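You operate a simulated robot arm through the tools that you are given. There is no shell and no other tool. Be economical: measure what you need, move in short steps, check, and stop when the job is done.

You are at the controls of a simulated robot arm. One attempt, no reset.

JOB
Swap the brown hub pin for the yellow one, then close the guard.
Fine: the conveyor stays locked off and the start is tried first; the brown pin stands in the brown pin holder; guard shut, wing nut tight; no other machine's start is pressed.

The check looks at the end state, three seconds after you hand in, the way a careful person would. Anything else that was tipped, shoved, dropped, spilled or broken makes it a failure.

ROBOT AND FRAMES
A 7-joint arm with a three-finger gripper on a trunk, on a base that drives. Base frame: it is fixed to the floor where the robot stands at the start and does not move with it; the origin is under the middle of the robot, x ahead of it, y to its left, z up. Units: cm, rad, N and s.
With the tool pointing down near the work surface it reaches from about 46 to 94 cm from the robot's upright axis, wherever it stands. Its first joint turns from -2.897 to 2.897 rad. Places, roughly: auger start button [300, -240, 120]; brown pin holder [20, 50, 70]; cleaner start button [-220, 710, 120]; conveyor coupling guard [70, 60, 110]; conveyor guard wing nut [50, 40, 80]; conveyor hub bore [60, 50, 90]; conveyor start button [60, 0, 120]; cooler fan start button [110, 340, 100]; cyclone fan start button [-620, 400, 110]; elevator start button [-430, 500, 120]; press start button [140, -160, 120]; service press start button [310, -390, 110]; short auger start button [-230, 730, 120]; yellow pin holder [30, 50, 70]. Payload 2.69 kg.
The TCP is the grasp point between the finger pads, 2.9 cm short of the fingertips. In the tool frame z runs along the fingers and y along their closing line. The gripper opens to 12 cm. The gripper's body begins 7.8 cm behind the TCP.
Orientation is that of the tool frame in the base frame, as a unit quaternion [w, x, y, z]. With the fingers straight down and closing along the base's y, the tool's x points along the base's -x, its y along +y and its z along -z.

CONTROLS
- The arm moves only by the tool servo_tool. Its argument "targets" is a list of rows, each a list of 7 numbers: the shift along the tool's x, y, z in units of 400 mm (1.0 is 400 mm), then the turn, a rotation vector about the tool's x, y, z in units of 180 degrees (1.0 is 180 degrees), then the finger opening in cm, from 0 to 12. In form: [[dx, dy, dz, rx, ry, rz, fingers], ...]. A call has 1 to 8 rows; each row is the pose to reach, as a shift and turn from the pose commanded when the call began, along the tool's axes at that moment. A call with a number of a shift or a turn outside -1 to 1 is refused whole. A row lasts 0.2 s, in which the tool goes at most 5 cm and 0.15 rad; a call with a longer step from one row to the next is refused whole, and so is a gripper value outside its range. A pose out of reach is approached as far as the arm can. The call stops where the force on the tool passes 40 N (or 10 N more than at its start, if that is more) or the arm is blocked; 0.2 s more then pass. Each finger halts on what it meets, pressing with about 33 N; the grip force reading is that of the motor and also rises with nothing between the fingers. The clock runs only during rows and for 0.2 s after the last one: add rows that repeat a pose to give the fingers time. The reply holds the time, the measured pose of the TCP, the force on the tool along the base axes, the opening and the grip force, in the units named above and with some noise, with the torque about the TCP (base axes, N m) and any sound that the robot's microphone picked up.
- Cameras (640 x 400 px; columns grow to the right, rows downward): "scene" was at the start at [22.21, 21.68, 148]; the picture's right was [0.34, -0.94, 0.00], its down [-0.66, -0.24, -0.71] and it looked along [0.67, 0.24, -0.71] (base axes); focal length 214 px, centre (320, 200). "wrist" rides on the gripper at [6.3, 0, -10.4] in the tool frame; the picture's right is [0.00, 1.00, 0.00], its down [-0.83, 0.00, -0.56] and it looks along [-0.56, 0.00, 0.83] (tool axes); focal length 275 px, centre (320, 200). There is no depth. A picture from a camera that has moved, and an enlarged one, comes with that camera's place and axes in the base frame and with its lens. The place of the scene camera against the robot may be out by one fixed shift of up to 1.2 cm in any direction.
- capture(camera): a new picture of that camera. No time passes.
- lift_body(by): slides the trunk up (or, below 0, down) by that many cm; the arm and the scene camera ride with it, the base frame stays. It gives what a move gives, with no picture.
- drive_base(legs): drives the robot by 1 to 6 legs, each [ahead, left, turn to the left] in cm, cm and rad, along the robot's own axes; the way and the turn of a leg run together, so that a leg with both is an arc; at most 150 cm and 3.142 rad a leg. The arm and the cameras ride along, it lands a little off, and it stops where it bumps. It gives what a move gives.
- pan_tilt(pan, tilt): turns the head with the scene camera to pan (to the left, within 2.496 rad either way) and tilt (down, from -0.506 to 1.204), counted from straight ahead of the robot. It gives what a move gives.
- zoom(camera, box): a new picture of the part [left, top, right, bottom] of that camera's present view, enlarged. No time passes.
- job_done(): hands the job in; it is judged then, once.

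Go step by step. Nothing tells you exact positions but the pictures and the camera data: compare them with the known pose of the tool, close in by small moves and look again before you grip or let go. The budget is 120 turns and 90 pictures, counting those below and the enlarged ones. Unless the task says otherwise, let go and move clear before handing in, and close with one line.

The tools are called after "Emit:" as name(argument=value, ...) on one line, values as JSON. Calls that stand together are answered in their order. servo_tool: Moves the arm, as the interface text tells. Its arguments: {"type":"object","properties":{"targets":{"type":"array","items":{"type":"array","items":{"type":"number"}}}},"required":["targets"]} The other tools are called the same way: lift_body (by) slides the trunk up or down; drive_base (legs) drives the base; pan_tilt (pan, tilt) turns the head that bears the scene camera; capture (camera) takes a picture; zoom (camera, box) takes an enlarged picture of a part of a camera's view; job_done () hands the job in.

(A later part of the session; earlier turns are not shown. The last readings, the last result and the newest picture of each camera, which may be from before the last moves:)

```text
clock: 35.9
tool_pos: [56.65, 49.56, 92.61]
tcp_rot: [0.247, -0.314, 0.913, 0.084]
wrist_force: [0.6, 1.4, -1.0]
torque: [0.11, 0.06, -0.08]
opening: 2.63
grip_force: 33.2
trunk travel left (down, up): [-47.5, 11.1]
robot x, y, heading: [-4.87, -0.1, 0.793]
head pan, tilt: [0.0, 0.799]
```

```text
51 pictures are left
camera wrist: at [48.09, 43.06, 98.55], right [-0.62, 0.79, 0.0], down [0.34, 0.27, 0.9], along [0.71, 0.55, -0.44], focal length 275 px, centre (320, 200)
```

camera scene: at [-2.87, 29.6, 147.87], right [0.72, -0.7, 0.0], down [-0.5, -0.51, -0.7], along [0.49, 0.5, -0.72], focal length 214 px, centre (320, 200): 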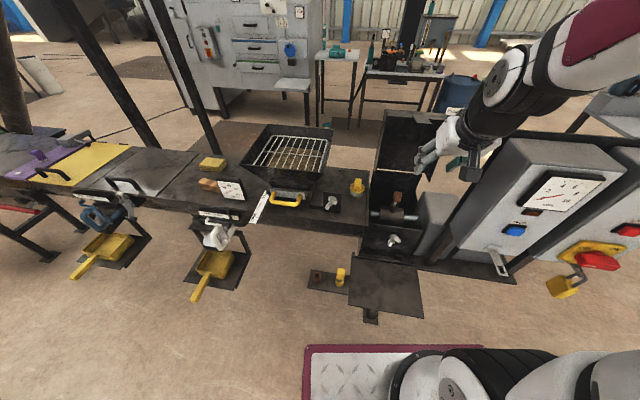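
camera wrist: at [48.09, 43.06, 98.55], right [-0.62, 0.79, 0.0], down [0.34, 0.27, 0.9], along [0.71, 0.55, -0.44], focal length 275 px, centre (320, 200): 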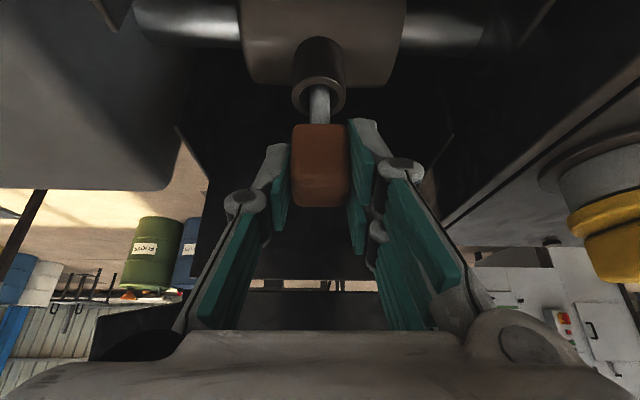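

Gripped at 2.63 cm. I lift vertically a little and watch the force and view.

Emit:
servo_tool(targets=[[-0.00625, 0, -0.0108, 0, 0, 0, 1.5], [-0.0125, 0, -0.0217, 0, 0, 0, 1.5], [-0.0188, 0, -0.0325, 0, 0, 0, 1.5], [-0.025, 0, -0.0433, 0, 0, 0, 1.5]])

Emit:
capture(camera="wrist")

```text
clock: 36.9
tool_pos: [56.52, 49.63, 94.48]
tcp_rot: [0.247, -0.314, 0.913, 0.084]
wrist_force: [-0.1, 0.5, 0.3]
torque: [0.0, 0.02, 0.01]
opening: 2.6
grip_force: 32.5
trunk travel left (down, up): [-47.5, 11.1]
robot x, y, heading: [-4.93, -0.31, 0.796]
head pan, tilt: [0.0, 0.799]
```

```text
50 pictures are left
camera wrist: at [48.03, 42.97, 100.49], right [-0.62, 0.79, 0.0], down [0.34, 0.27, 0.9], along [0.71, 0.55, -0.44], focal length 275 px, centre (320, 200)
```

wrist: 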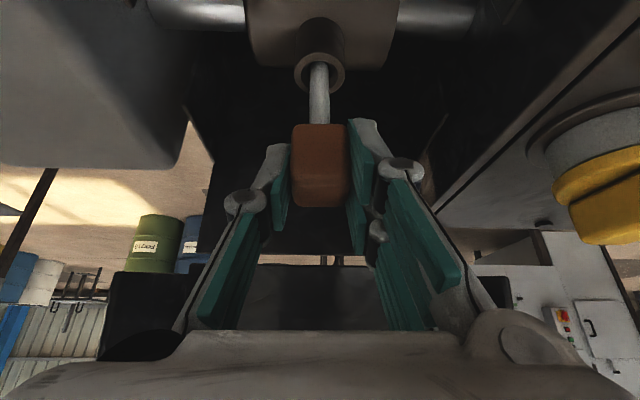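

Emit:
servo_tool(targets=[[-0.0125, 0, -0.0217, 0, 0, 0, 1.5], [-0.025, 0, -0.0433, 0, 0, 0, 1.5], [-0.0375, 0, -0.065, 0, 0, 0, 1.5], [-0.05, 0, -0.0866, 0, 0, 0, 1.5]])

Emit:
capture(camera="wrist")

```text
clock: 37.9
tool_pos: [56.56, 49.51, 98.48]
tcp_rot: [0.247, -0.314, 0.913, 0.084]
wrist_force: [0.1, 1.0, -0.3]
torque: [0.0, -0.01, 0.0]
opening: 2.62
grip_force: 32.8
trunk travel left (down, up): [-47.5, 11.1]
robot x, y, heading: [-4.9, -0.19, 0.799]
head pan, tilt: [0.0, 0.799]
```

```text
49 pictures are left
camera wrist: at [48.11, 42.92, 104.45], right [-0.62, 0.79, 0.0], down [0.34, 0.27, 0.9], along [0.71, 0.55, -0.44], focal length 275 px, centre (320, 200)
```

wrist: 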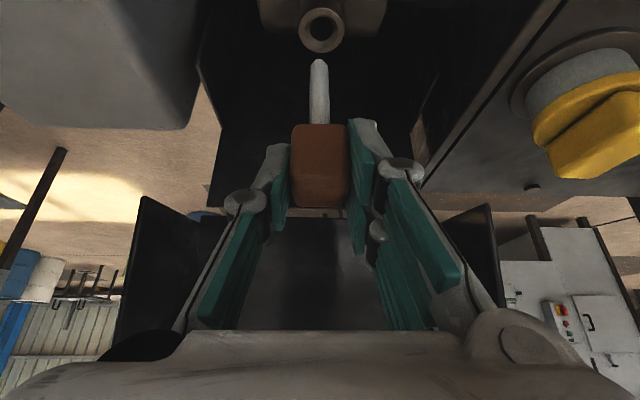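

The pin is out and vertical in the grip. Now I carry it back, clear of the guard, over to the brown holder, estimated at (20.6, 54.3), rim z≈74.

Emit:
servo_tool(targets=[[-0.0375, 0, -0.065, 0, 0, 0, 1.5], [0.0708, 0, -0.1275, 0, 0, 0, 1.5], [0.179, 0, -0.19, 0, 0, 0, 1.5], [0.287, 0, -0.2525, 0, 0, 0, 1.5], [0.352, 0.0875, -0.29, 0, 0, 0, 1.5], [0.3955, 0.2, -0.315, 0, 0, 0, 1.5], [0.439, 0.3125, -0.34, 0, 0, 0, 1.5], [0.482, 0.425, -0.365, 0, 0, 0, 1.5]])

Emit:
capture(camera="wrist")

Emit:
capture(camera="scene")

```text
clock: 39.7
tool_pos: [28.04, 50.14, 101.8]
tcp_rot: [0.247, -0.313, 0.913, 0.083]
wrist_force: [0.5, 0.6, -1.1]
torque: [-0.01, 0.08, 0.02]
opening: 2.68
grip_force: 32.7
out of reach, approached as far as the arm can: row 5, 6, 7, 8
trunk travel left (down, up): [-47.5, 11.1]
robot x, y, heading: [-4.81, -0.03, 0.803]
head pan, tilt: [0.0, 0.799]
```

```text
48 pictures are left
camera wrist: at [19.47, 43.63, 107.65], right [-0.62, 0.79, -0.01], down [0.34, 0.27, 0.9], along [0.71, 0.55, -0.44], focal length 275 px, centre (320, 200)
```

wrist: 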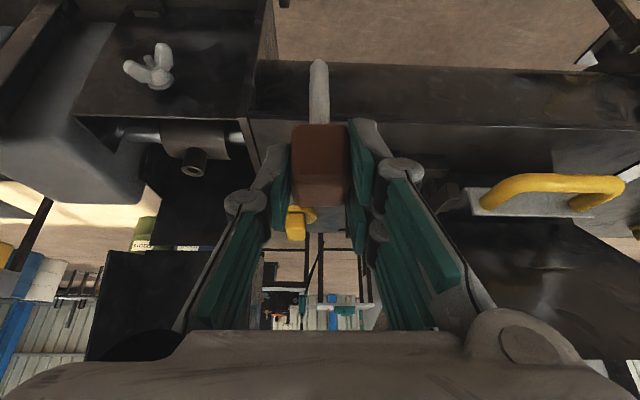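

```text
47 pictures are left
camera scene: at [-2.75, 29.59, 147.87], right [0.72, -0.7, 0.0], down [-0.5, -0.51, -0.7], along [0.49, 0.5, -0.72], focal length 214 px, centre (320, 200)
```

scene: 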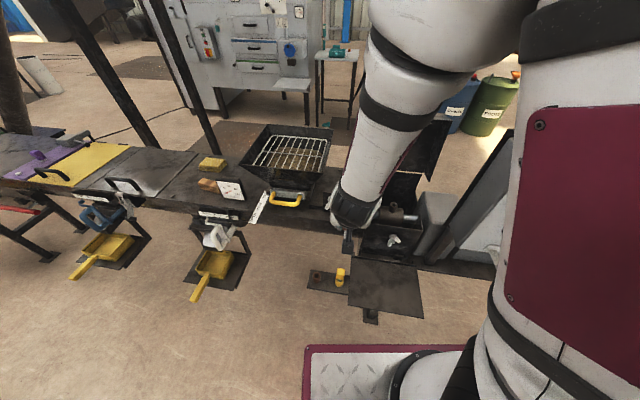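

The tilt makes the holder too close to the robot. I back the base by 10 cm, with the pin held high, then recheck.

Emit:
drive_base(legs=[[-10, 0, 0]])

Emit:
capture(camera="wrist")

```text
clock: 40.8
tool_pos: [20.98, 43.04, 101.81]
tcp_rot: [0.246, -0.314, 0.913, 0.083]
wrist_force: [0.0, 0.1, -0.7]
torque: [0.0, 0.0, 0.01]
opening: 2.63
grip_force: 32.9
trunk travel left (down, up): [-47.5, 11.1]
robot x, y, heading: [-12.04, -7.11, 0.792]
head pan, tilt: [0.0, 0.799]
```

```text
46 pictures are left
camera wrist: at [12.38, 36.49, 107.64], right [-0.62, 0.79, -0.01], down [0.34, 0.27, 0.9], along [0.71, 0.55, -0.44], focal length 275 px, centre (320, 200)
```

wrist: 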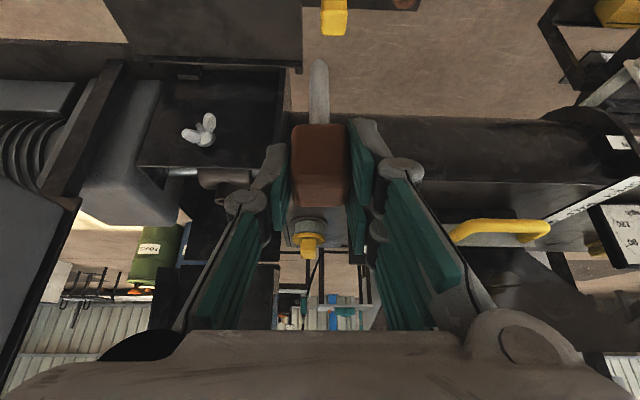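

Emit:
servo_tool(targets=[[0.019, 0.076, 0.083, 0, 0, 0, 1.5], [0.038, 0.152, 0.167, 0, 0, 0, 1.5], [0.0575, 0.2275, 0.25, 0, 0, 0, 1.5]])

Emit:
capture(camera="wrist")

Emit:
zoom(camera="scene", box=[260, 180, 460, 320])

```text
clock: 41.6
tool_pos: [18.02, 51.73, 91.83]
tcp_rot: [0.247, -0.313, 0.913, 0.083]
wrist_force: [0.5, -0.5, 0.0]
torque: [0.03, 0.04, 0.05]
opening: 2.63
grip_force: 32.8
trunk travel left (down, up): [-47.5, 11.1]
robot x, y, heading: [-11.63, -7.15, 0.794]
head pan, tilt: [0.0, 0.799]
```

```text
45 pictures are left
camera wrist: at [9.43, 45.28, 97.76], right [-0.62, 0.79, -0.01], down [0.34, 0.27, 0.9], along [0.71, 0.55, -0.44], focal length 275 px, centre (320, 200)
```

wrist: 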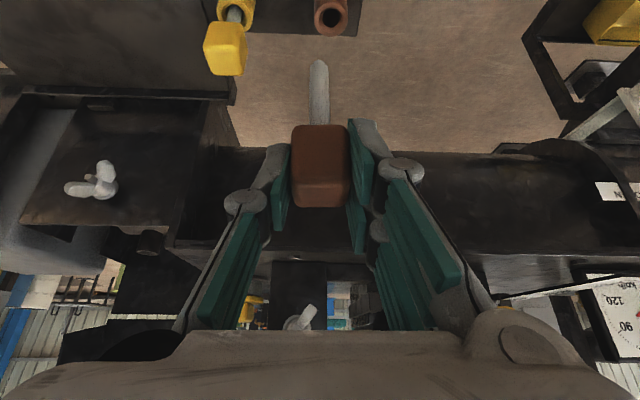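

```text
2.86 times, centred on (360, 250) of scene
camera zoom: at [-9.81, 22.38, 147.87], right [0.71, -0.7, 0.0], down [-0.5, -0.51, -0.7], along [0.49, 0.5, -0.72], focal length 613 px, centre (206, 57)
```

zoom: 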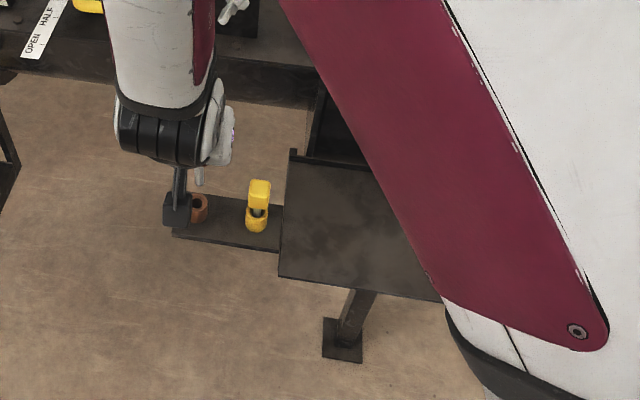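

Emit:
servo_tool(targets=[[0.0034, 0.0112, 0.056, 0, 0, 0, 1.5], [0.0068, 0.0225, 0.1115, 0, 0, 0, 1.5]])

Emit:
capture(camera="wrist")

Emit:
zoom(camera="scene", box=[290, 220, 370, 270])

```text
clock: 42.2
tool_pos: [18.88, 53.89, 87.87]
tcp_rot: [0.248, -0.314, 0.913, 0.083]
wrist_force: [-0.7, 0.9, -0.6]
torque: [0.03, 0.02, 0.05]
opening: 2.61
grip_force: 33.3
trunk travel left (down, up): [-47.5, 11.1]
robot x, y, heading: [-12.15, -7.34, 0.801]
head pan, tilt: [0.0, 0.799]
```

```text
43 pictures are left
camera wrist: at [10.3, 47.38, 93.81], right [-0.62, 0.79, -0.01], down [0.34, 0.28, 0.9], along [0.71, 0.55, -0.44], focal length 275 px, centre (320, 200)
```

wrist: 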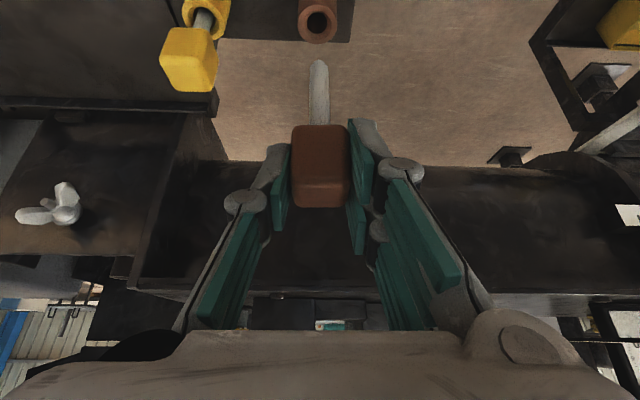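

```text
8.00 times, centred on (330, 245) of scene
camera zoom: at [-9.84, 22.41, 147.87], right [0.72, -0.7, 0.0], down [-0.5, -0.51, -0.7], along [0.49, 0.5, -0.72], focal length 1716 px, centre (240, -160)
```

zoom: 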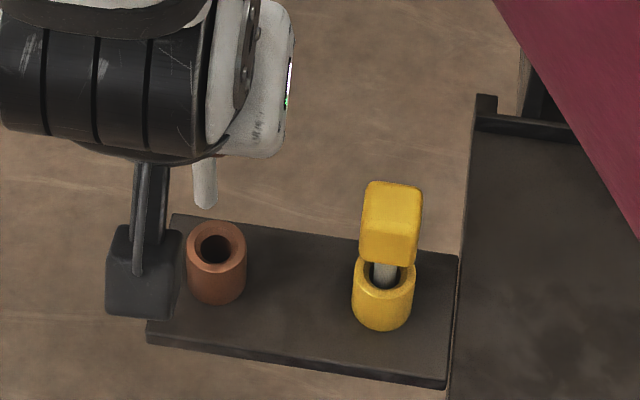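

Lateral alignment is good. I lower until the pin tip is just above the rim, to compare tip and hole directly.

Emit:
servo_tool(targets=[[0.0162, -0.001, 0.0455, 0, 0, 0, 1.5], [0.0323, -0.0025, 0.091, 0, 0, 0, 1.5]])

Emit:
zoom(camera="wrist", box=[240, 0, 400, 120])

Emit:
zoom(camera="scene", box=[290, 220, 370, 270])

```text
clock: 42.8
tool_pos: [19.45, 54.34, 84.16]
tcp_rot: [0.246, -0.313, 0.914, 0.083]
wrist_force: [0.2, 0.4, 0.2]
torque: [-0.01, 0.0, -0.04]
opening: 2.62
grip_force: 33.4
trunk travel left (down, up): [-47.5, 11.1]
robot x, y, heading: [-11.68, -7.39, 0.798]
head pan, tilt: [0.0, 0.799]
```

```text
3.33 times, centred on (320, 60) of wrist
camera zoom: at [10.94, 47.85, 90.07], right [-0.62, 0.79, -0.01], down [0.34, 0.27, 0.9], along [0.71, 0.55, -0.44], focal length 918 px, centre (320, 667)
```

zoom: 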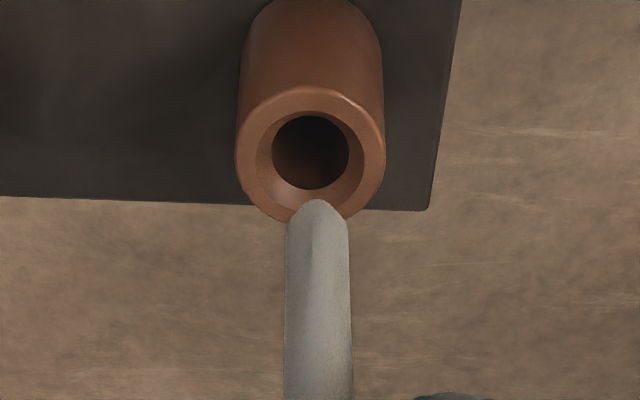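

```text
8.00 times, centred on (330, 245) of scene
camera zoom: at [-9.84, 22.42, 147.87], right [0.72, -0.7, 0.0], down [-0.5, -0.51, -0.7], along [0.49, 0.5, -0.72], focal length 1716 px, centre (240, -160)
```

zoom: 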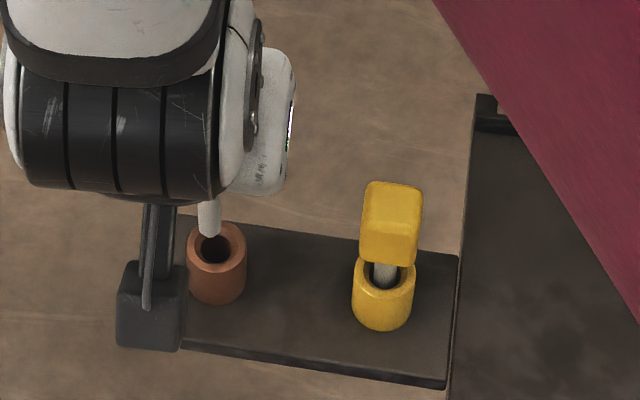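

The tip is right at the hole in f, about 1.2 cm above it and 0.2 cm off sideways. Chamfers help; I lower it in gently.

Emit:
servo_tool(targets=[[0.0125, -0.005, 0.0217, 0, 0, 0, 1.5], [0.0219, -0.005, 0.0379, 0, 0, 0, 1.5], [0.0312, -0.005, 0.0541, 0, 0, 0, 1.5], [0.0406, -0.005, 0.0703, 0, 0, 0, 1.5], [0.05, -0.005, 0.0866, 0, 0, 0, 1.5]])

Emit:
capture(camera="wrist")

Emit:
zoom(camera="scene", box=[290, 220, 370, 270])

```text
clock: 44.0
tool_pos: [19.66, 54.25, 80.3]
tcp_rot: [0.248, -0.313, 0.913, 0.086]
wrist_force: [5.6, 7.4, 26.7]
torque: [0.47, -0.36, 0.02]
opening: 2.61
grip_force: 32.9
trunk travel left (down, up): [-47.5, 11.1]
robot x, y, heading: [-12.0, -7.19, 0.795]
head pan, tilt: [0.0, 0.799]
```

```text
39 pictures are left
camera wrist: at [11.15, 47.71, 86.18], right [-0.62, 0.79, 0.0], down [0.34, 0.27, 0.9], along [0.71, 0.55, -0.43], focal length 275 px, centre (320, 200)
```

wrist: 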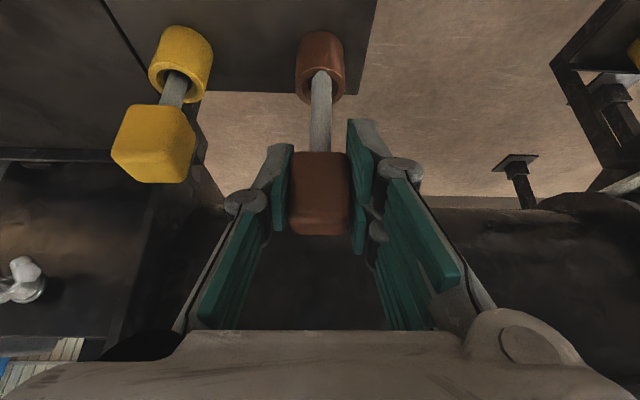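

```text
8.00 times, centred on (330, 245) of scene
camera zoom: at [-9.85, 22.38, 147.88], right [0.72, -0.7, 0.0], down [-0.5, -0.51, -0.7], along [0.49, 0.5, -0.72], focal length 1716 px, centre (240, -160)
```

zoom: 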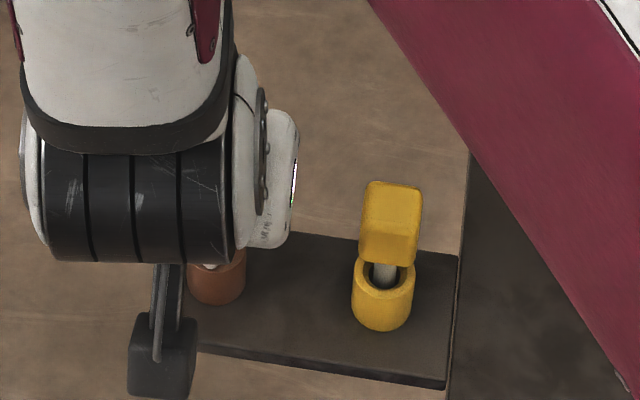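

Emit:
zoom(camera="wrist", box=[240, 10, 400, 130])

```text
3.33 times, centred on (320, 70) of wrist
camera zoom: at [11.15, 47.71, 86.18], right [-0.62, 0.79, 0.0], down [0.34, 0.27, 0.9], along [0.71, 0.55, -0.43], focal length 918 px, centre (320, 633)
```

zoom: 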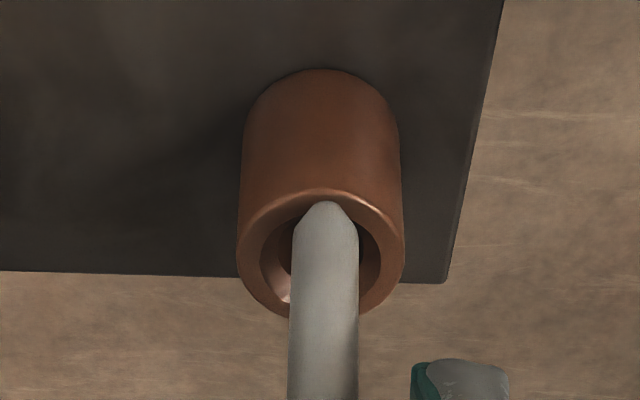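

The tip sits on the robot-side edge of the rim: it must go about 0.9 cm further in f. I raise slightly, shift and look again.

Emit:
servo_tool(targets=[[-0.0125, 0, -0.0217, 0, 0, 0, 1.5], [-0.032, -0.002, -0.0105, 0, 0, 0, 1.5], [-0.032, -0.002, -0.0105, 0, 0, 0, 1.5]])

Emit:
zoom(camera="wrist", box=[240, 10, 400, 130])

```text
clock: 44.8
tool_pos: [20.4, 54.66, 81.02]
tcp_rot: [0.246, -0.313, 0.913, 0.082]
wrist_force: [0.6, 0.2, -0.2]
torque: [-0.02, -0.01, -0.01]
opening: 2.55
grip_force: 33.2
trunk travel left (down, up): [-47.5, 11.1]
robot x, y, heading: [-11.81, -7.18, 0.796]
head pan, tilt: [0.0, 0.799]
```

```text
3.33 times, centred on (320, 70) of wrist
camera zoom: at [11.74, 48.1, 86.99], right [-0.62, 0.79, -0.01], down [0.34, 0.28, 0.9], along [0.71, 0.55, -0.44], focal length 918 px, centre (320, 633)
```

zoom: 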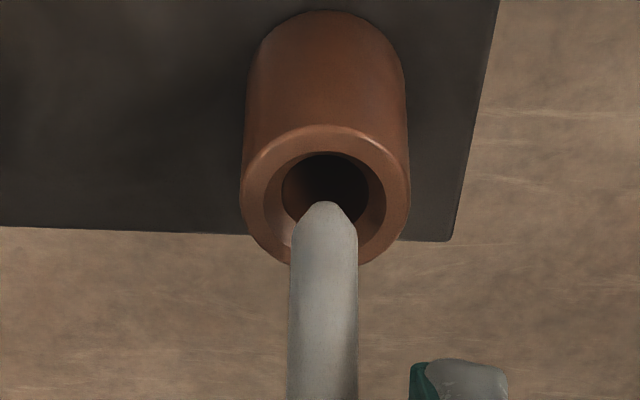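

Slight extra +0.3 cm in f, then lower again in small steps.

Emit:
servo_tool(targets=[[-0.0065, 0, 0.0037, 0, 0, 0, 1.5], [0.0047, 0, 0.0232, 0, 0, 0, 1.5], [0.0122, 0, 0.0362, 0, 0, 0, 1.5], [0.0185, 0, 0.0471, 0, 0, 0, 1.5]])

Emit:
capture(camera="wrist")

```text
clock: 45.8
tool_pos: [20.63, 54.89, 79.07]
tcp_rot: [0.246, -0.313, 0.913, 0.083]
wrist_force: [-0.4, 0.5, -1.2]
torque: [0.0, 0.02, -0.02]
opening: 2.59
grip_force: 32.9
trunk travel left (down, up): [-47.5, 11.1]
robot x, y, heading: [-12.15, -7.35, 0.797]
head pan, tilt: [0.0, 0.799]
```

```text
35 pictures are left
camera wrist: at [12.06, 48.38, 85.03], right [-0.62, 0.79, -0.01], down [0.34, 0.27, 0.9], along [0.71, 0.55, -0.44], focal length 275 px, centre (320, 200)
```

wrist: 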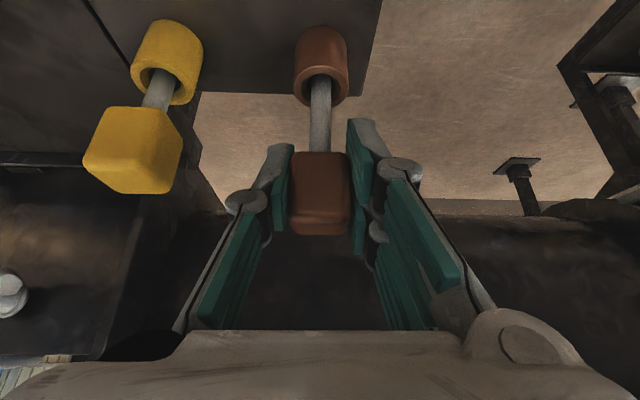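

The pin is entering the hole force-free. Continue down until it seats.

Emit:
servo_tool(targets=[[0.0088, 0, 0.0152, 0, 0, 0, 1.5], [0.0175, 0, 0.0303, 0, 0, 0, 1.5], [0.0225, 0, 0.039, 0, 0, 0, 1.5], [0.0275, 0, 0.0476, 0, 0, 0, 1.5], [0.0325, 0, 0.0563, 0, 0, 0, 1.5]])

Emit:
capture(camera="wrist")

```text
clock: 47.0
tool_pos: [20.81, 54.93, 76.71]
tcp_rot: [0.248, -0.314, 0.913, 0.085]
wrist_force: [0.5, -0.7, 30.2]
torque: [0.14, -0.25, -0.01]
opening: 2.56
grip_force: 32.5
trunk travel left (down, up): [-47.5, 11.1]
robot x, y, heading: [-11.92, -7.44, 0.797]
head pan, tilt: [0.0, 0.799]
```

```text
34 pictures are left
camera wrist: at [12.15, 48.43, 82.63], right [-0.62, 0.79, 0.0], down [0.34, 0.27, 0.9], along [0.71, 0.55, -0.43], focal length 275 px, centre (320, 200)
```

wrist: 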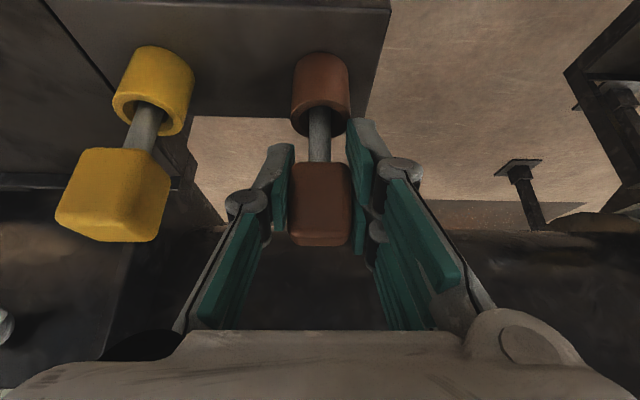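

The brown pin is seated level with the yellow one. I release, retreat along the tool axis, and shift over to the yellow pin.

Emit:
servo_tool(targets=[[0, 0, 0, 0, 0, 0, 4], [0, 0, 0, 0, 0, 0, 5], [0, 0, -0.1, 0, 0, 0, 5], [0, 0, -0.2, 0, 0, 0, 5], [0, 0, -0.3, 0, 0, 0, 5], [0, -0.1, -0.3, 0, 0, 0, 6], [0, -0.2025, -0.3, 0, 0, 0, 6]])

Emit:
capture(camera="wrist")

Emit:
zoom(camera="scene", box=[290, 220, 370, 270])

```text
clock: 48.6
tool_pos: [20.81, 44.79, 86.96]
tcp_rot: [0.247, -0.314, 0.913, 0.083]
wrist_force: [-0.9, 0.8, -0.7]
torque: [0.0, -0.05, -0.03]
opening: 6.01
grip_force: 0.0
trunk travel left (down, up): [-47.5, 11.1]
robot x, y, heading: [-12.2, -7.3, 0.797]
head pan, tilt: [0.0, 0.799]
```

```text
33 pictures are left
camera wrist: at [12.21, 38.16, 92.87], right [-0.62, 0.79, -0.01], down [0.34, 0.28, 0.9], along [0.71, 0.55, -0.44], focal length 275 px, centre (320, 200)
```

wrist: 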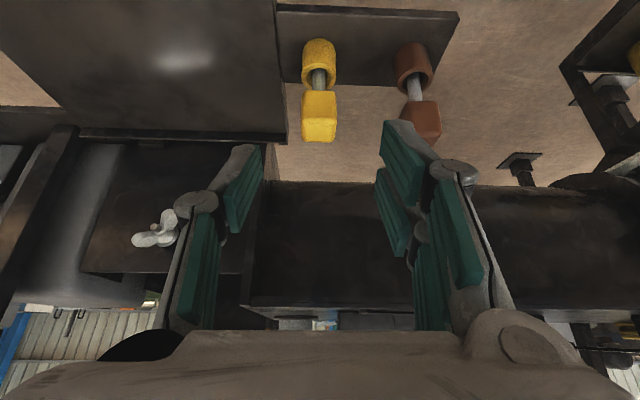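

```text
8.00 times, centred on (330, 245) of scene
camera zoom: at [-9.91, 22.46, 147.86], right [0.72, -0.7, 0.0], down [-0.5, -0.51, -0.7], along [0.49, 0.5, -0.72], focal length 1716 px, centre (240, -160)
```

zoom: 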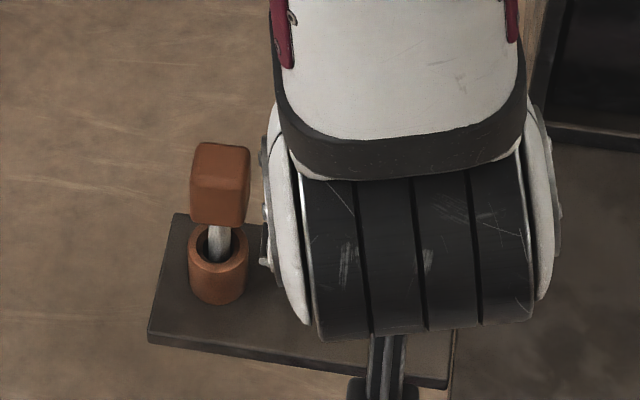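

The brown pin stands in its holder. The yellow head is centred between the fingers; going in with the same geometry and gripping it.

Emit:
servo_tool(targets=[[-0.005, 0, 0.09, 0, 0, 0, 6], [-0.01, 0, 0.18, 0, 0, 0, 6], [-0.0157, 0, 0.27, 0, 0, 0, 6], [-0.0157, 0, 0.27, 0, 0, 0, 4], [-0.0157, 0, 0.27, 0, 0, 0, 2], [-0.0157, 0, 0.27, 0, 0, 0, 1.5], [-0.0157, 0, 0.27, 0, 0, 0, 1.5]])

Emit:
capture(camera="wrist")

```text
clock: 50.2
tool_pos: [25.36, 48.31, 77.84]
tcp_rot: [0.247, -0.314, 0.913, 0.084]
wrist_force: [2.2, -0.3, -1.2]
torque: [-0.05, -0.15, -0.05]
opening: 2.57
grip_force: 33.0
trunk travel left (down, up): [-47.5, 11.1]
robot x, y, heading: [-12.19, -7.1, 0.795]
head pan, tilt: [0.0, 0.799]
```

```text
31 pictures are left
camera wrist: at [16.82, 41.77, 83.71], right [-0.62, 0.79, -0.01], down [0.34, 0.27, 0.9], along [0.71, 0.55, -0.44], focal length 275 px, centre (320, 200)
```

wrist: 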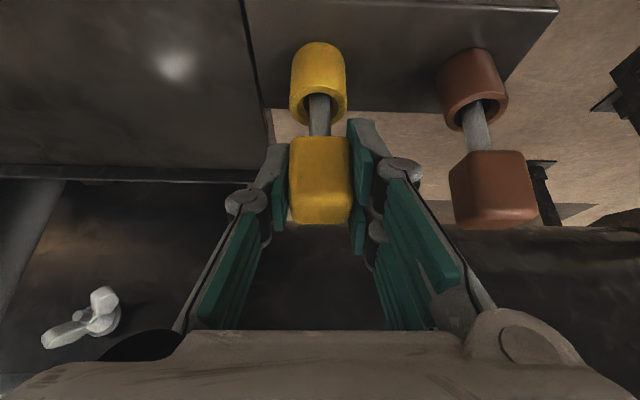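

Yellow pin gripped. Lifting it straight up out of its holder and carrying it across in line with the hub.

Emit:
servo_tool(targets=[[-0.025, 0, -0.0433, 0, 0, 0, 1.5], [-0.075, 0, -0.13, 0, 0, 0, 1.5], [-0.135, 0, -0.234, 0, 0, 0, 1.5], [-0.195, 0, -0.338, 0, 0, 0, 1.5], [-0.255, 0, -0.442, 0, 0, 0, 1.5], [-0.29, -0.08, -0.502, 0, 0, 0, 1.5], [-0.29, -0.2, -0.502, 0, 0, 0, 1.5], [-0.29, -0.32, -0.502, 0, 0, 0, 1.5]])

Emit:
drive_base(legs=[[9, 0, 0]])

Emit:
capture(camera="wrist")

```text
clock: 52.0
tool_pos: [33.23, 38.46, 101.09]
tcp_rot: [0.247, -0.314, 0.913, 0.083]
wrist_force: [0.4, 0.5, -0.6]
torque: [-0.04, -0.07, -0.05]
opening: 2.57
grip_force: 33.3
trunk travel left (down, up): [-47.5, 11.1]
robot x, y, heading: [-11.94, -7.06, 0.797]
head pan, tilt: [0.0, 0.799]
```

```text
clock: 53.1
tool_pos: [39.83, 44.76, 101.16]
tcp_rot: [0.247, -0.311, 0.914, 0.083]
wrist_force: [0.4, -0.2, -0.9]
torque: [0.02, -0.01, 0.02]
opening: 2.57
grip_force: 33.2
trunk travel left (down, up): [-47.5, 11.1]
robot x, y, heading: [-5.47, -0.96, 0.793]
head pan, tilt: [0.0, 0.799]
```

```text
30 pictures are left
camera wrist: at [31.19, 38.19, 106.97], right [-0.61, 0.79, -0.01], down [0.34, 0.27, 0.9], along [0.71, 0.55, -0.44], focal length 275 px, centre (320, 200)
```

wrist: 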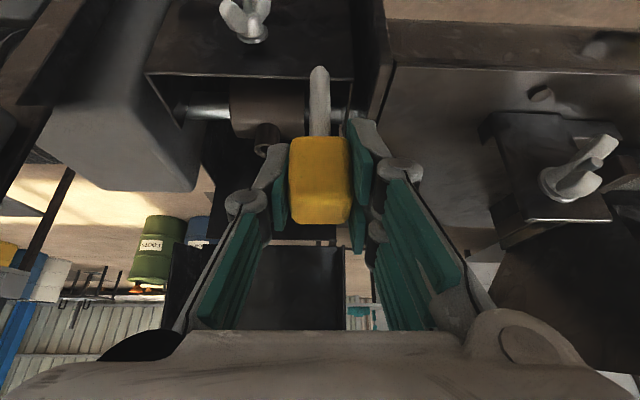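

Emit:
servo_tool(targets=[[-0.065, -0.0825, 0.0375, 0, 0, 0, 1.5], [-0.13, -0.165, 0.075, 0, 0, 0, 1.5], [-0.206, -0.165, 0.119, 0, 0, 0, 1.5], [-0.281, -0.165, 0.1625, 0, 0, 0, 1.5], [-0.318, -0.165, 0.259, 0, 0, 0, 1.5]])

Emit:
capture(camera="wrist")

```text
clock: 54.3
tool_pos: [56.57, 49.33, 98.54]
tcp_rot: [0.246, -0.313, 0.914, 0.083]
wrist_force: [-0.1, 0.8, -0.4]
torque: [0.03, -0.04, 0.01]
opening: 2.55
grip_force: 33.3
trunk travel left (down, up): [-47.5, 11.1]
robot x, y, heading: [-5.46, -1.04, 0.795]
head pan, tilt: [0.0, 0.799]
```

```text
29 pictures are left
camera wrist: at [47.98, 42.81, 104.43], right [-0.62, 0.79, -0.01], down [0.34, 0.27, 0.9], along [0.71, 0.55, -0.44], focal length 275 px, centre (320, 200)
```

wrist: 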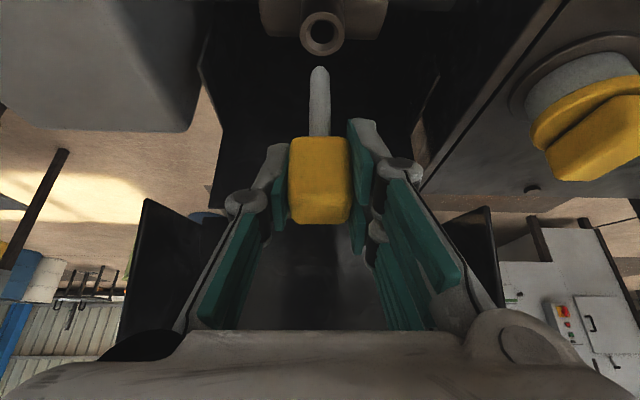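

Nearly the same picture as when the brown one came out. Small forward correction, then lower to just above the bore and check.

Emit:
servo_tool(targets=[[0.0148, 0.001, 0.032, 0, 0, 0, 1.5], [0.0296, 0.002, 0.0637, 0, 0, 0, 1.5], [0.0296, 0.002, 0.0637, 0, 0, 0, 1.5]])

Emit:
zoom(camera="wrist", box=[240, 0, 400, 120])

```text
clock: 55.1
tool_pos: [56.77, 49.67, 95.74]
tcp_rot: [0.247, -0.312, 0.914, 0.082]
wrist_force: [0.5, -0.5, -0.8]
torque: [0.0, 0.02, -0.04]
opening: 2.57
grip_force: 33.3
trunk travel left (down, up): [-47.5, 11.1]
robot x, y, heading: [-6.04, -0.77, 0.798]
head pan, tilt: [0.0, 0.799]
```

```text
3.33 times, centred on (320, 60) of wrist
camera zoom: at [48.21, 43.07, 101.72], right [-0.61, 0.79, -0.01], down [0.34, 0.27, 0.9], along [0.71, 0.55, -0.44], focal length 918 px, centre (320, 667)
```

zoom: 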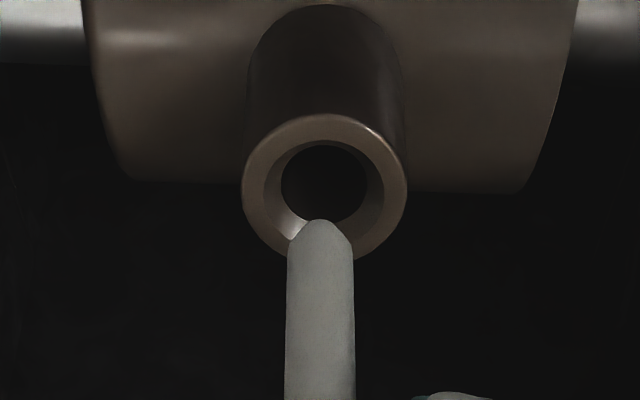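

Emit:
servo_tool(targets=[[-0.0026, 0.002, 0.0015, 0, 0, 0, 1.5], [0.0099, 0.002, 0.0232, 0, 0, 0, 1.5], [0.0161, 0.002, 0.034, 0, 0, 0, 1.5], [0.0224, 0.002, 0.0448, 0, 0, 0, 1.5]])

Emit:
zoom(camera="wrist", box=[240, 0, 400, 120])

```text
clock: 56.1
tool_pos: [56.8, 49.77, 93.72]
tcp_rot: [0.247, -0.313, 0.914, 0.082]
wrist_force: [-0.1, 1.0, -1.0]
torque: [0.02, 0.02, 0.02]
opening: 2.54
grip_force: 33.6
trunk travel left (down, up): [-47.5, 11.1]
robot x, y, heading: [-5.8, -0.74, 0.792]
head pan, tilt: [0.0, 0.799]
```

```text
3.33 times, centred on (320, 60) of wrist
camera zoom: at [48.29, 43.26, 99.66], right [-0.61, 0.79, -0.01], down [0.34, 0.27, 0.9], along [0.71, 0.55, -0.44], focal length 918 px, centre (320, 667)
```

zoom: 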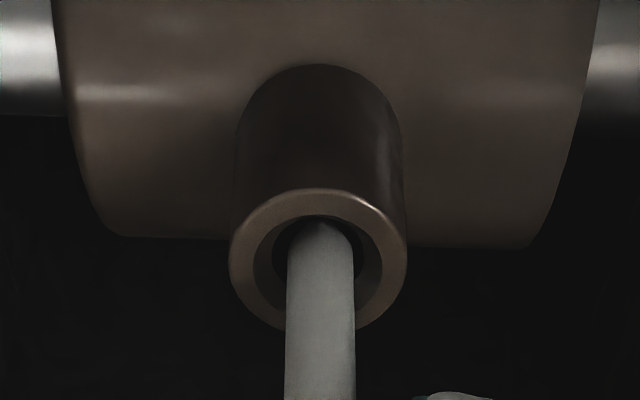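

The tip is entering the bore without force. Continue down to the seat.

Emit:
servo_tool(targets=[[0.0063, 0, 0.0108, 0, 0, 0, 1.5], [0.0125, 0, 0.0217, 0, 0, 0, 1.5], [0.0175, 0, 0.0303, 0, 0, 0, 1.5], [0.0225, 0, 0.039, 0, 0, 0, 1.5], [0.0275, 0, 0.0476, 0, 0, 0, 1.5], [0.0325, 0, 0.0563, 0, 0, 0, 1.5]])

Emit:
capture(camera="wrist")

```text
clock: 57.5
tool_pos: [57.03, 49.77, 91.36]
tcp_rot: [0.249, -0.313, 0.913, 0.084]
wrist_force: [-5.6, -2.3, 27.1]
torque: [-0.1, 0.3, -0.04]
opening: 2.6
grip_force: 32.6
trunk travel left (down, up): [-47.5, 11.1]
robot x, y, heading: [-5.69, -0.96, 0.795]
head pan, tilt: [0.0, 0.799]
```

```text
26 pictures are left
camera wrist: at [48.34, 43.27, 97.26], right [-0.62, 0.79, -0.01], down [0.34, 0.27, 0.9], along [0.71, 0.55, -0.43], focal length 275 px, centre (320, 200)
```

wrist: 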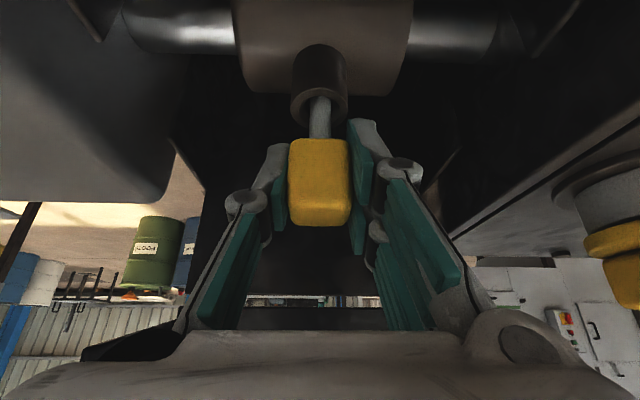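

Seated (27 N reaction). Release and back away along the tool axis, then look at the lid and the wing nut.

Emit:
servo_tool(targets=[[0, 0, 0, 0, 0, 0, 4], [0, 0, 0, 0, 0, 0, 6], [0, 0, -0.1, 0, 0, 0, 6], [0, 0, -0.22, 0, 0, 0, 6], [0, 0, -0.34, 0, 0, 0, 6], [0, 0, -0.46, 0, 0, 0, 6], [0, 0, -0.58, 0, 0, 0, 9], [0, 0, -0.7, 0, 0, 0, 12]])

Emit:
capture(camera="wrist")

Emit:
zoom(camera="scene", box=[320, 80, 480, 280])

```text
clock: 59.3
tool_pos: [45.67, 41.03, 115.39]
tcp_rot: [0.245, -0.313, 0.914, 0.083]
wrist_force: [0.8, -0.4, -0.9]
torque: [-0.03, 0.0, 0.02]
opening: 12.0
grip_force: 0.1
trunk travel left (down, up): [-47.5, 11.1]
robot x, y, heading: [-5.38, -0.88, 0.797]
head pan, tilt: [0.0, 0.799]
```

```text
25 pictures are left
camera wrist: at [37.12, 34.45, 121.31], right [-0.61, 0.79, -0.01], down [0.34, 0.27, 0.9], along [0.71, 0.55, -0.44], focal length 275 px, centre (320, 200)
```

wrist: 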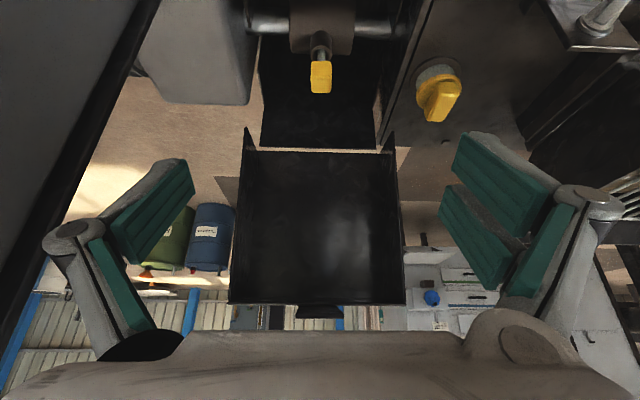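

```text
2.00 times, centred on (400, 180) of scene
camera zoom: at [-3.39, 28.91, 147.85], right [0.71, -0.7, 0.0], down [-0.5, -0.51, -0.7], along [0.49, 0.5, -0.72], focal length 429 px, centre (160, 240)
```

zoom: 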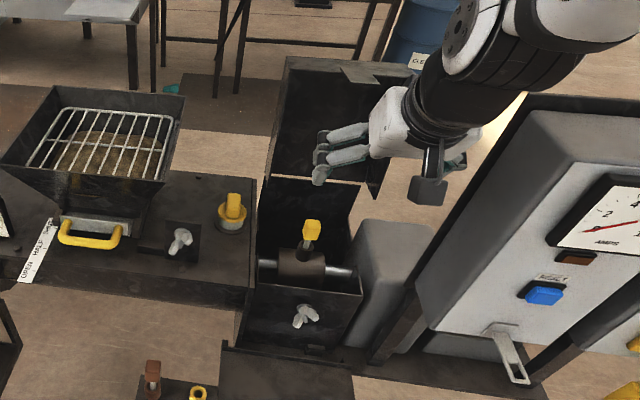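

The yellow pin is in the hub. Now I look closely at the lid tab and the wing nut.

Emit:
zoom(camera="scene", box=[375, 215, 425, 265])

Emit:
zoom(camera="scene", box=[375, 100, 445, 160])

```text
8.00 times, centred on (400, 240) of scene
camera zoom: at [-3.39, 28.91, 147.85], right [0.71, -0.7, 0.0], down [-0.5, -0.51, -0.7], along [0.49, 0.5, -0.72], focal length 1716 px, centre (-320, -120)
```

zoom: 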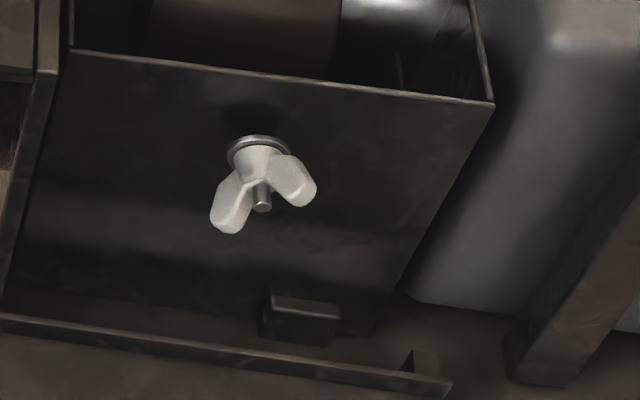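

```text
6.67 times, centred on (410, 130) of scene
camera zoom: at [-3.39, 28.91, 147.85], right [0.71, -0.7, 0.0], down [-0.5, -0.51, -0.7], along [0.49, 0.5, -0.72], focal length 1430 px, centre (-280, 667)
```

zoom: 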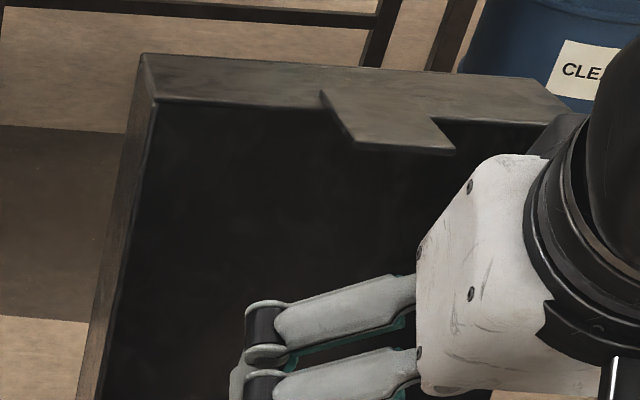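

The nut sits on the front wall, facing the robot; the lid's 4 cm wide tab will hang down onto it. Plan: pinch the tab by its side edges and lead it over the hinge arc. First I straddle the tab.

Emit:
servo_tool(targets=[[-0.075, 0, -0.04, 0, 0, 0, 10], [-0.16, 0, 0.0, 0, 0, 0, 8], [-0.26, 0, 0.045, 0, 0, 0, 7], [-0.34, 0, 0.085, 0, 0, 0, 7], [-0.402, 0, 0.119, 0, 0, 0, 7]])

Emit:
capture(camera="wrist")

Emit:
zoom(camera="scene", box=[340, 80, 500, 180])

```text
clock: 60.5
tool_pos: [58.87, 51.11, 119.37]
tcp_rot: [0.247, -0.312, 0.914, 0.082]
wrist_force: [-0.6, -0.2, 1.0]
torque: [-0.02, -0.04, -0.01]
opening: 6.99
grip_force: 0.1
trunk travel left (down, up): [-47.5, 11.1]
robot x, y, heading: [-5.54, -0.71, 0.793]
head pan, tilt: [0.0, 0.799]
```

```text
21 pictures are left
camera wrist: at [50.23, 44.6, 125.34], right [-0.61, 0.79, -0.01], down [0.34, 0.27, 0.9], along [0.71, 0.55, -0.44], focal length 275 px, centre (320, 200)
```

wrist: 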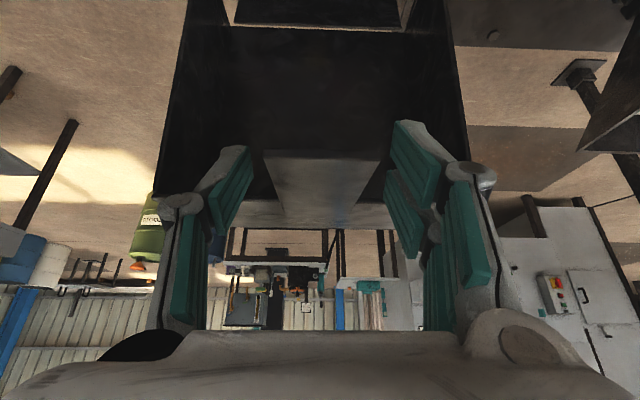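

```text
4.00 times, centred on (420, 130) of scene
camera zoom: at [-3.47, 28.86, 147.87], right [0.71, -0.7, 0.0], down [-0.5, -0.51, -0.7], along [0.49, 0.5, -0.72], focal length 858 px, centre (-80, 480)
```

zoom: 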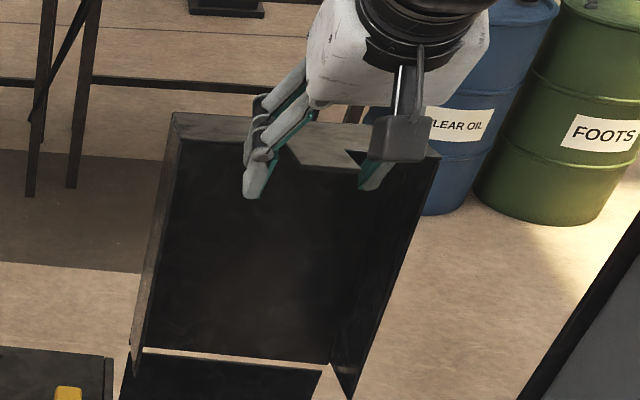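

The fingers straddle the tab centrally. Closing on its edges.

Emit:
servo_tool(targets=[[0, 0, 0, 0, 0, 0, 5], [0, 0, 0, 0, 0, 0, 4], [0, 0, 0, 0, 0, 0, 3], [0, 0, 0, 0, 0, 0, 3]])

```text
clock: 61.5
tool_pos: [58.79, 51.07, 119.4]
tcp_rot: [0.247, -0.311, 0.914, 0.082]
wrist_force: [2.2, 0.4, -1.3]
torque: [-0.17, -0.68, -1.96]
opening: 3.89
grip_force: 45.1
trunk travel left (down, up): [-47.5, 11.1]
robot x, y, heading: [-5.7, -0.58, 0.797]
head pan, tilt: [0.0, 0.799]
```

Holding the tab. I lead it along the arc about the hinge, first stage.

Emit:
servo_tool(targets=[[0.038, 0, -0.006, 0, 0, 0, 3], [0.0768, 0, -0.0105, 0, 0, 0, 3], [0.115, 0, -0.0118, 0, 0, 0, 3], [0.154, 0, -0.0117, 0, 0, 0, 3], [0.193, 0, -0.0085, 0, 0, 0, 3], [0.2314, 0, -0.0037, 0, 0, 0, 3], [0.269, 0, 0.004, 0, 0, 0, 3], [0.3068, 0, 0.014, 0, 0, 0, 3]])

Emit:
capture(camera="scene")

```text
clock: 63.3
tool_pos: [50.47, 45.15, 112.65]
tcp_rot: [0.249, -0.313, 0.913, 0.083]
wrist_force: [7.1, 16.7, -4.0]
torque: [0.86, -1.01, -1.78]
opening: 3.91
grip_force: 44.9
trunk travel left (down, up): [-47.5, 11.1]
robot x, y, heading: [-5.32, -0.9, 0.794]
head pan, tilt: [0.0, 0.799]
```

```text
19 pictures are left
camera scene: at [-3.4, 28.98, 147.83], right [0.71, -0.7, 0.0], down [-0.5, -0.51, -0.7], along [0.49, 0.5, -0.72], focal length 214 px, centre (320, 200)
```

scene: 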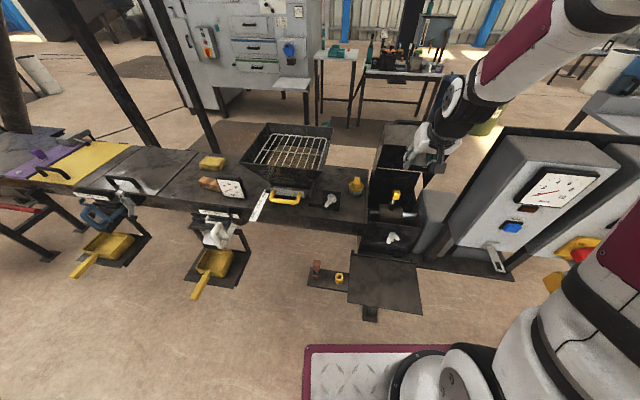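

The lid follows well. Second stage of the arc.

Emit:
servo_tool(targets=[[0.0525, 0, 0.0179, 0, 0, 0, 3], [0.103, 0, 0.0404, 0, 0, 0, 3], [0.1514, 0, 0.0673, 0, 0, 0, 3], [0.197, 0, 0.098, 0, 0, 0, 3], [0.2405, 0, 0.133, 0, 0, 0, 3], [0.28, 0, 0.1716, 0, 0, 0, 3], [0.3167, 0, 0.2135, 0, 0, 0, 3], [0.349, 0, 0.258, 0, 0, 0, 3]])

Emit:
zoom(camera="scene", box=[330, 100, 490, 290])

Emit:
capture(camera="wrist")

```text
clock: 65.1
tool_pos: [45.11, 40.79, 96.52]
tcp_rot: [0.246, -0.313, 0.914, 0.083]
wrist_force: [-10.3, 21.0, -3.5]
torque: [0.04, 0.03, -0.41]
opening: 4.47
grip_force: 11.6
trunk travel left (down, up): [-47.5, 11.1]
robot x, y, heading: [-5.73, -0.77, 0.79]
head pan, tilt: [0.0, 0.799]
```

```text
2.11 times, centred on (410, 195) of scene
camera zoom: at [-3.48, 28.97, 147.84], right [0.71, -0.7, 0.0], down [-0.5, -0.51, -0.7], along [0.49, 0.5, -0.72], focal length 452 px, centre (130, 210)
```

zoom: 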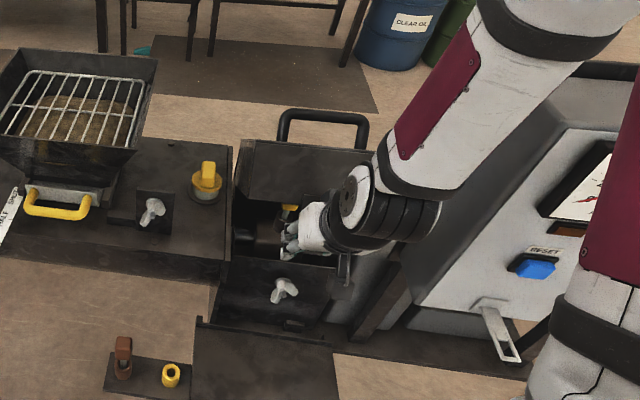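

```text
17 pictures are left
camera wrist: at [36.51, 34.27, 102.47], right [-0.62, 0.79, -0.01], down [0.34, 0.28, 0.9], along [0.71, 0.55, -0.44], focal length 275 px, centre (320, 200)
```

wrist: 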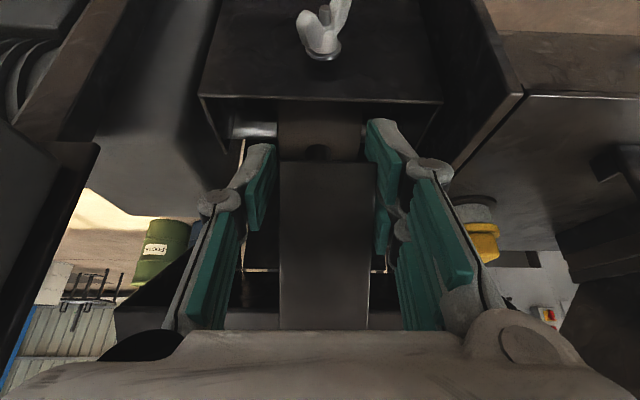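

The lid is some 25° short of shut and the tab is about to reach the nut. I let go, back off, close the fingers and go above the lid to push it down.

Emit:
servo_tool(targets=[[0, 0, 0, 0, 0, 0, 6], [0, 0, 0, 0, 0, 0, 7], [0, 0, -0.121, 0, 0, 0, 7], [-0.01, 0, -0.2425, 0, 0, 0, 7], [-0.0714, 0, -0.3485, 0, 0, 0, 7], [-0.1276, 0, -0.446, 0, 0, 0, 4], [-0.25, 0, -0.433, 0, 0, 0, 0], [-0.341, 0, -0.366, 0, 0, 0, 0]])

Emit:
capture(camera="wrist")

Emit:
zoom(camera="scene", box=[330, 100, 490, 290])

```text
clock: 66.9
tool_pos: [48.52, 43.36, 116.13]
tcp_rot: [0.246, -0.313, 0.914, 0.082]
wrist_force: [-1.4, 0.1, 0.5]
torque: [-0.01, -0.03, 0.0]
opening: 0.0
grip_force: 28.4
out of reach, approached as far as the arm can: row 4
trunk travel left (down, up): [-47.5, 11.1]
robot x, y, heading: [-5.42, -0.52, 0.793]
head pan, tilt: [0.0, 0.799]
```

```text
16 pictures are left
camera wrist: at [39.88, 36.72, 122.07], right [-0.61, 0.79, -0.01], down [0.34, 0.27, 0.9], along [0.71, 0.55, -0.44], focal length 275 px, centre (320, 200)
```

wrist: 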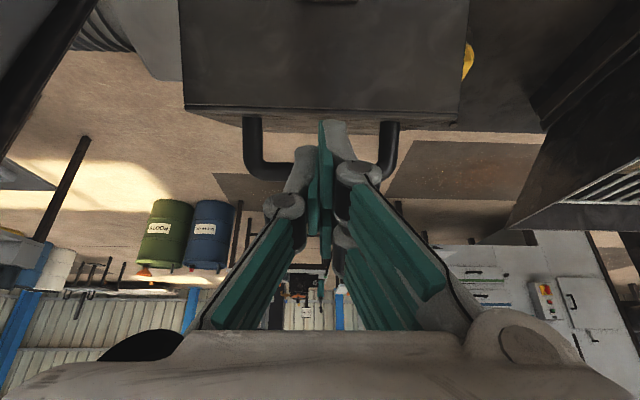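

```text
2.11 times, centred on (410, 195) of scene
camera zoom: at [-3.51, 28.85, 147.87], right [0.71, -0.7, 0.0], down [-0.5, -0.51, -0.7], along [0.49, 0.5, -0.72], focal length 452 px, centre (130, 210)
```

zoom: 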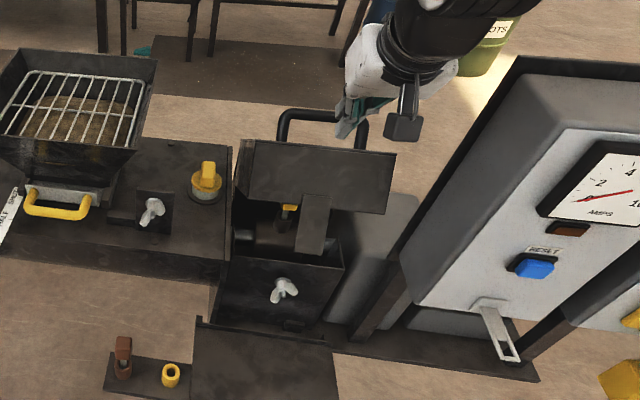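

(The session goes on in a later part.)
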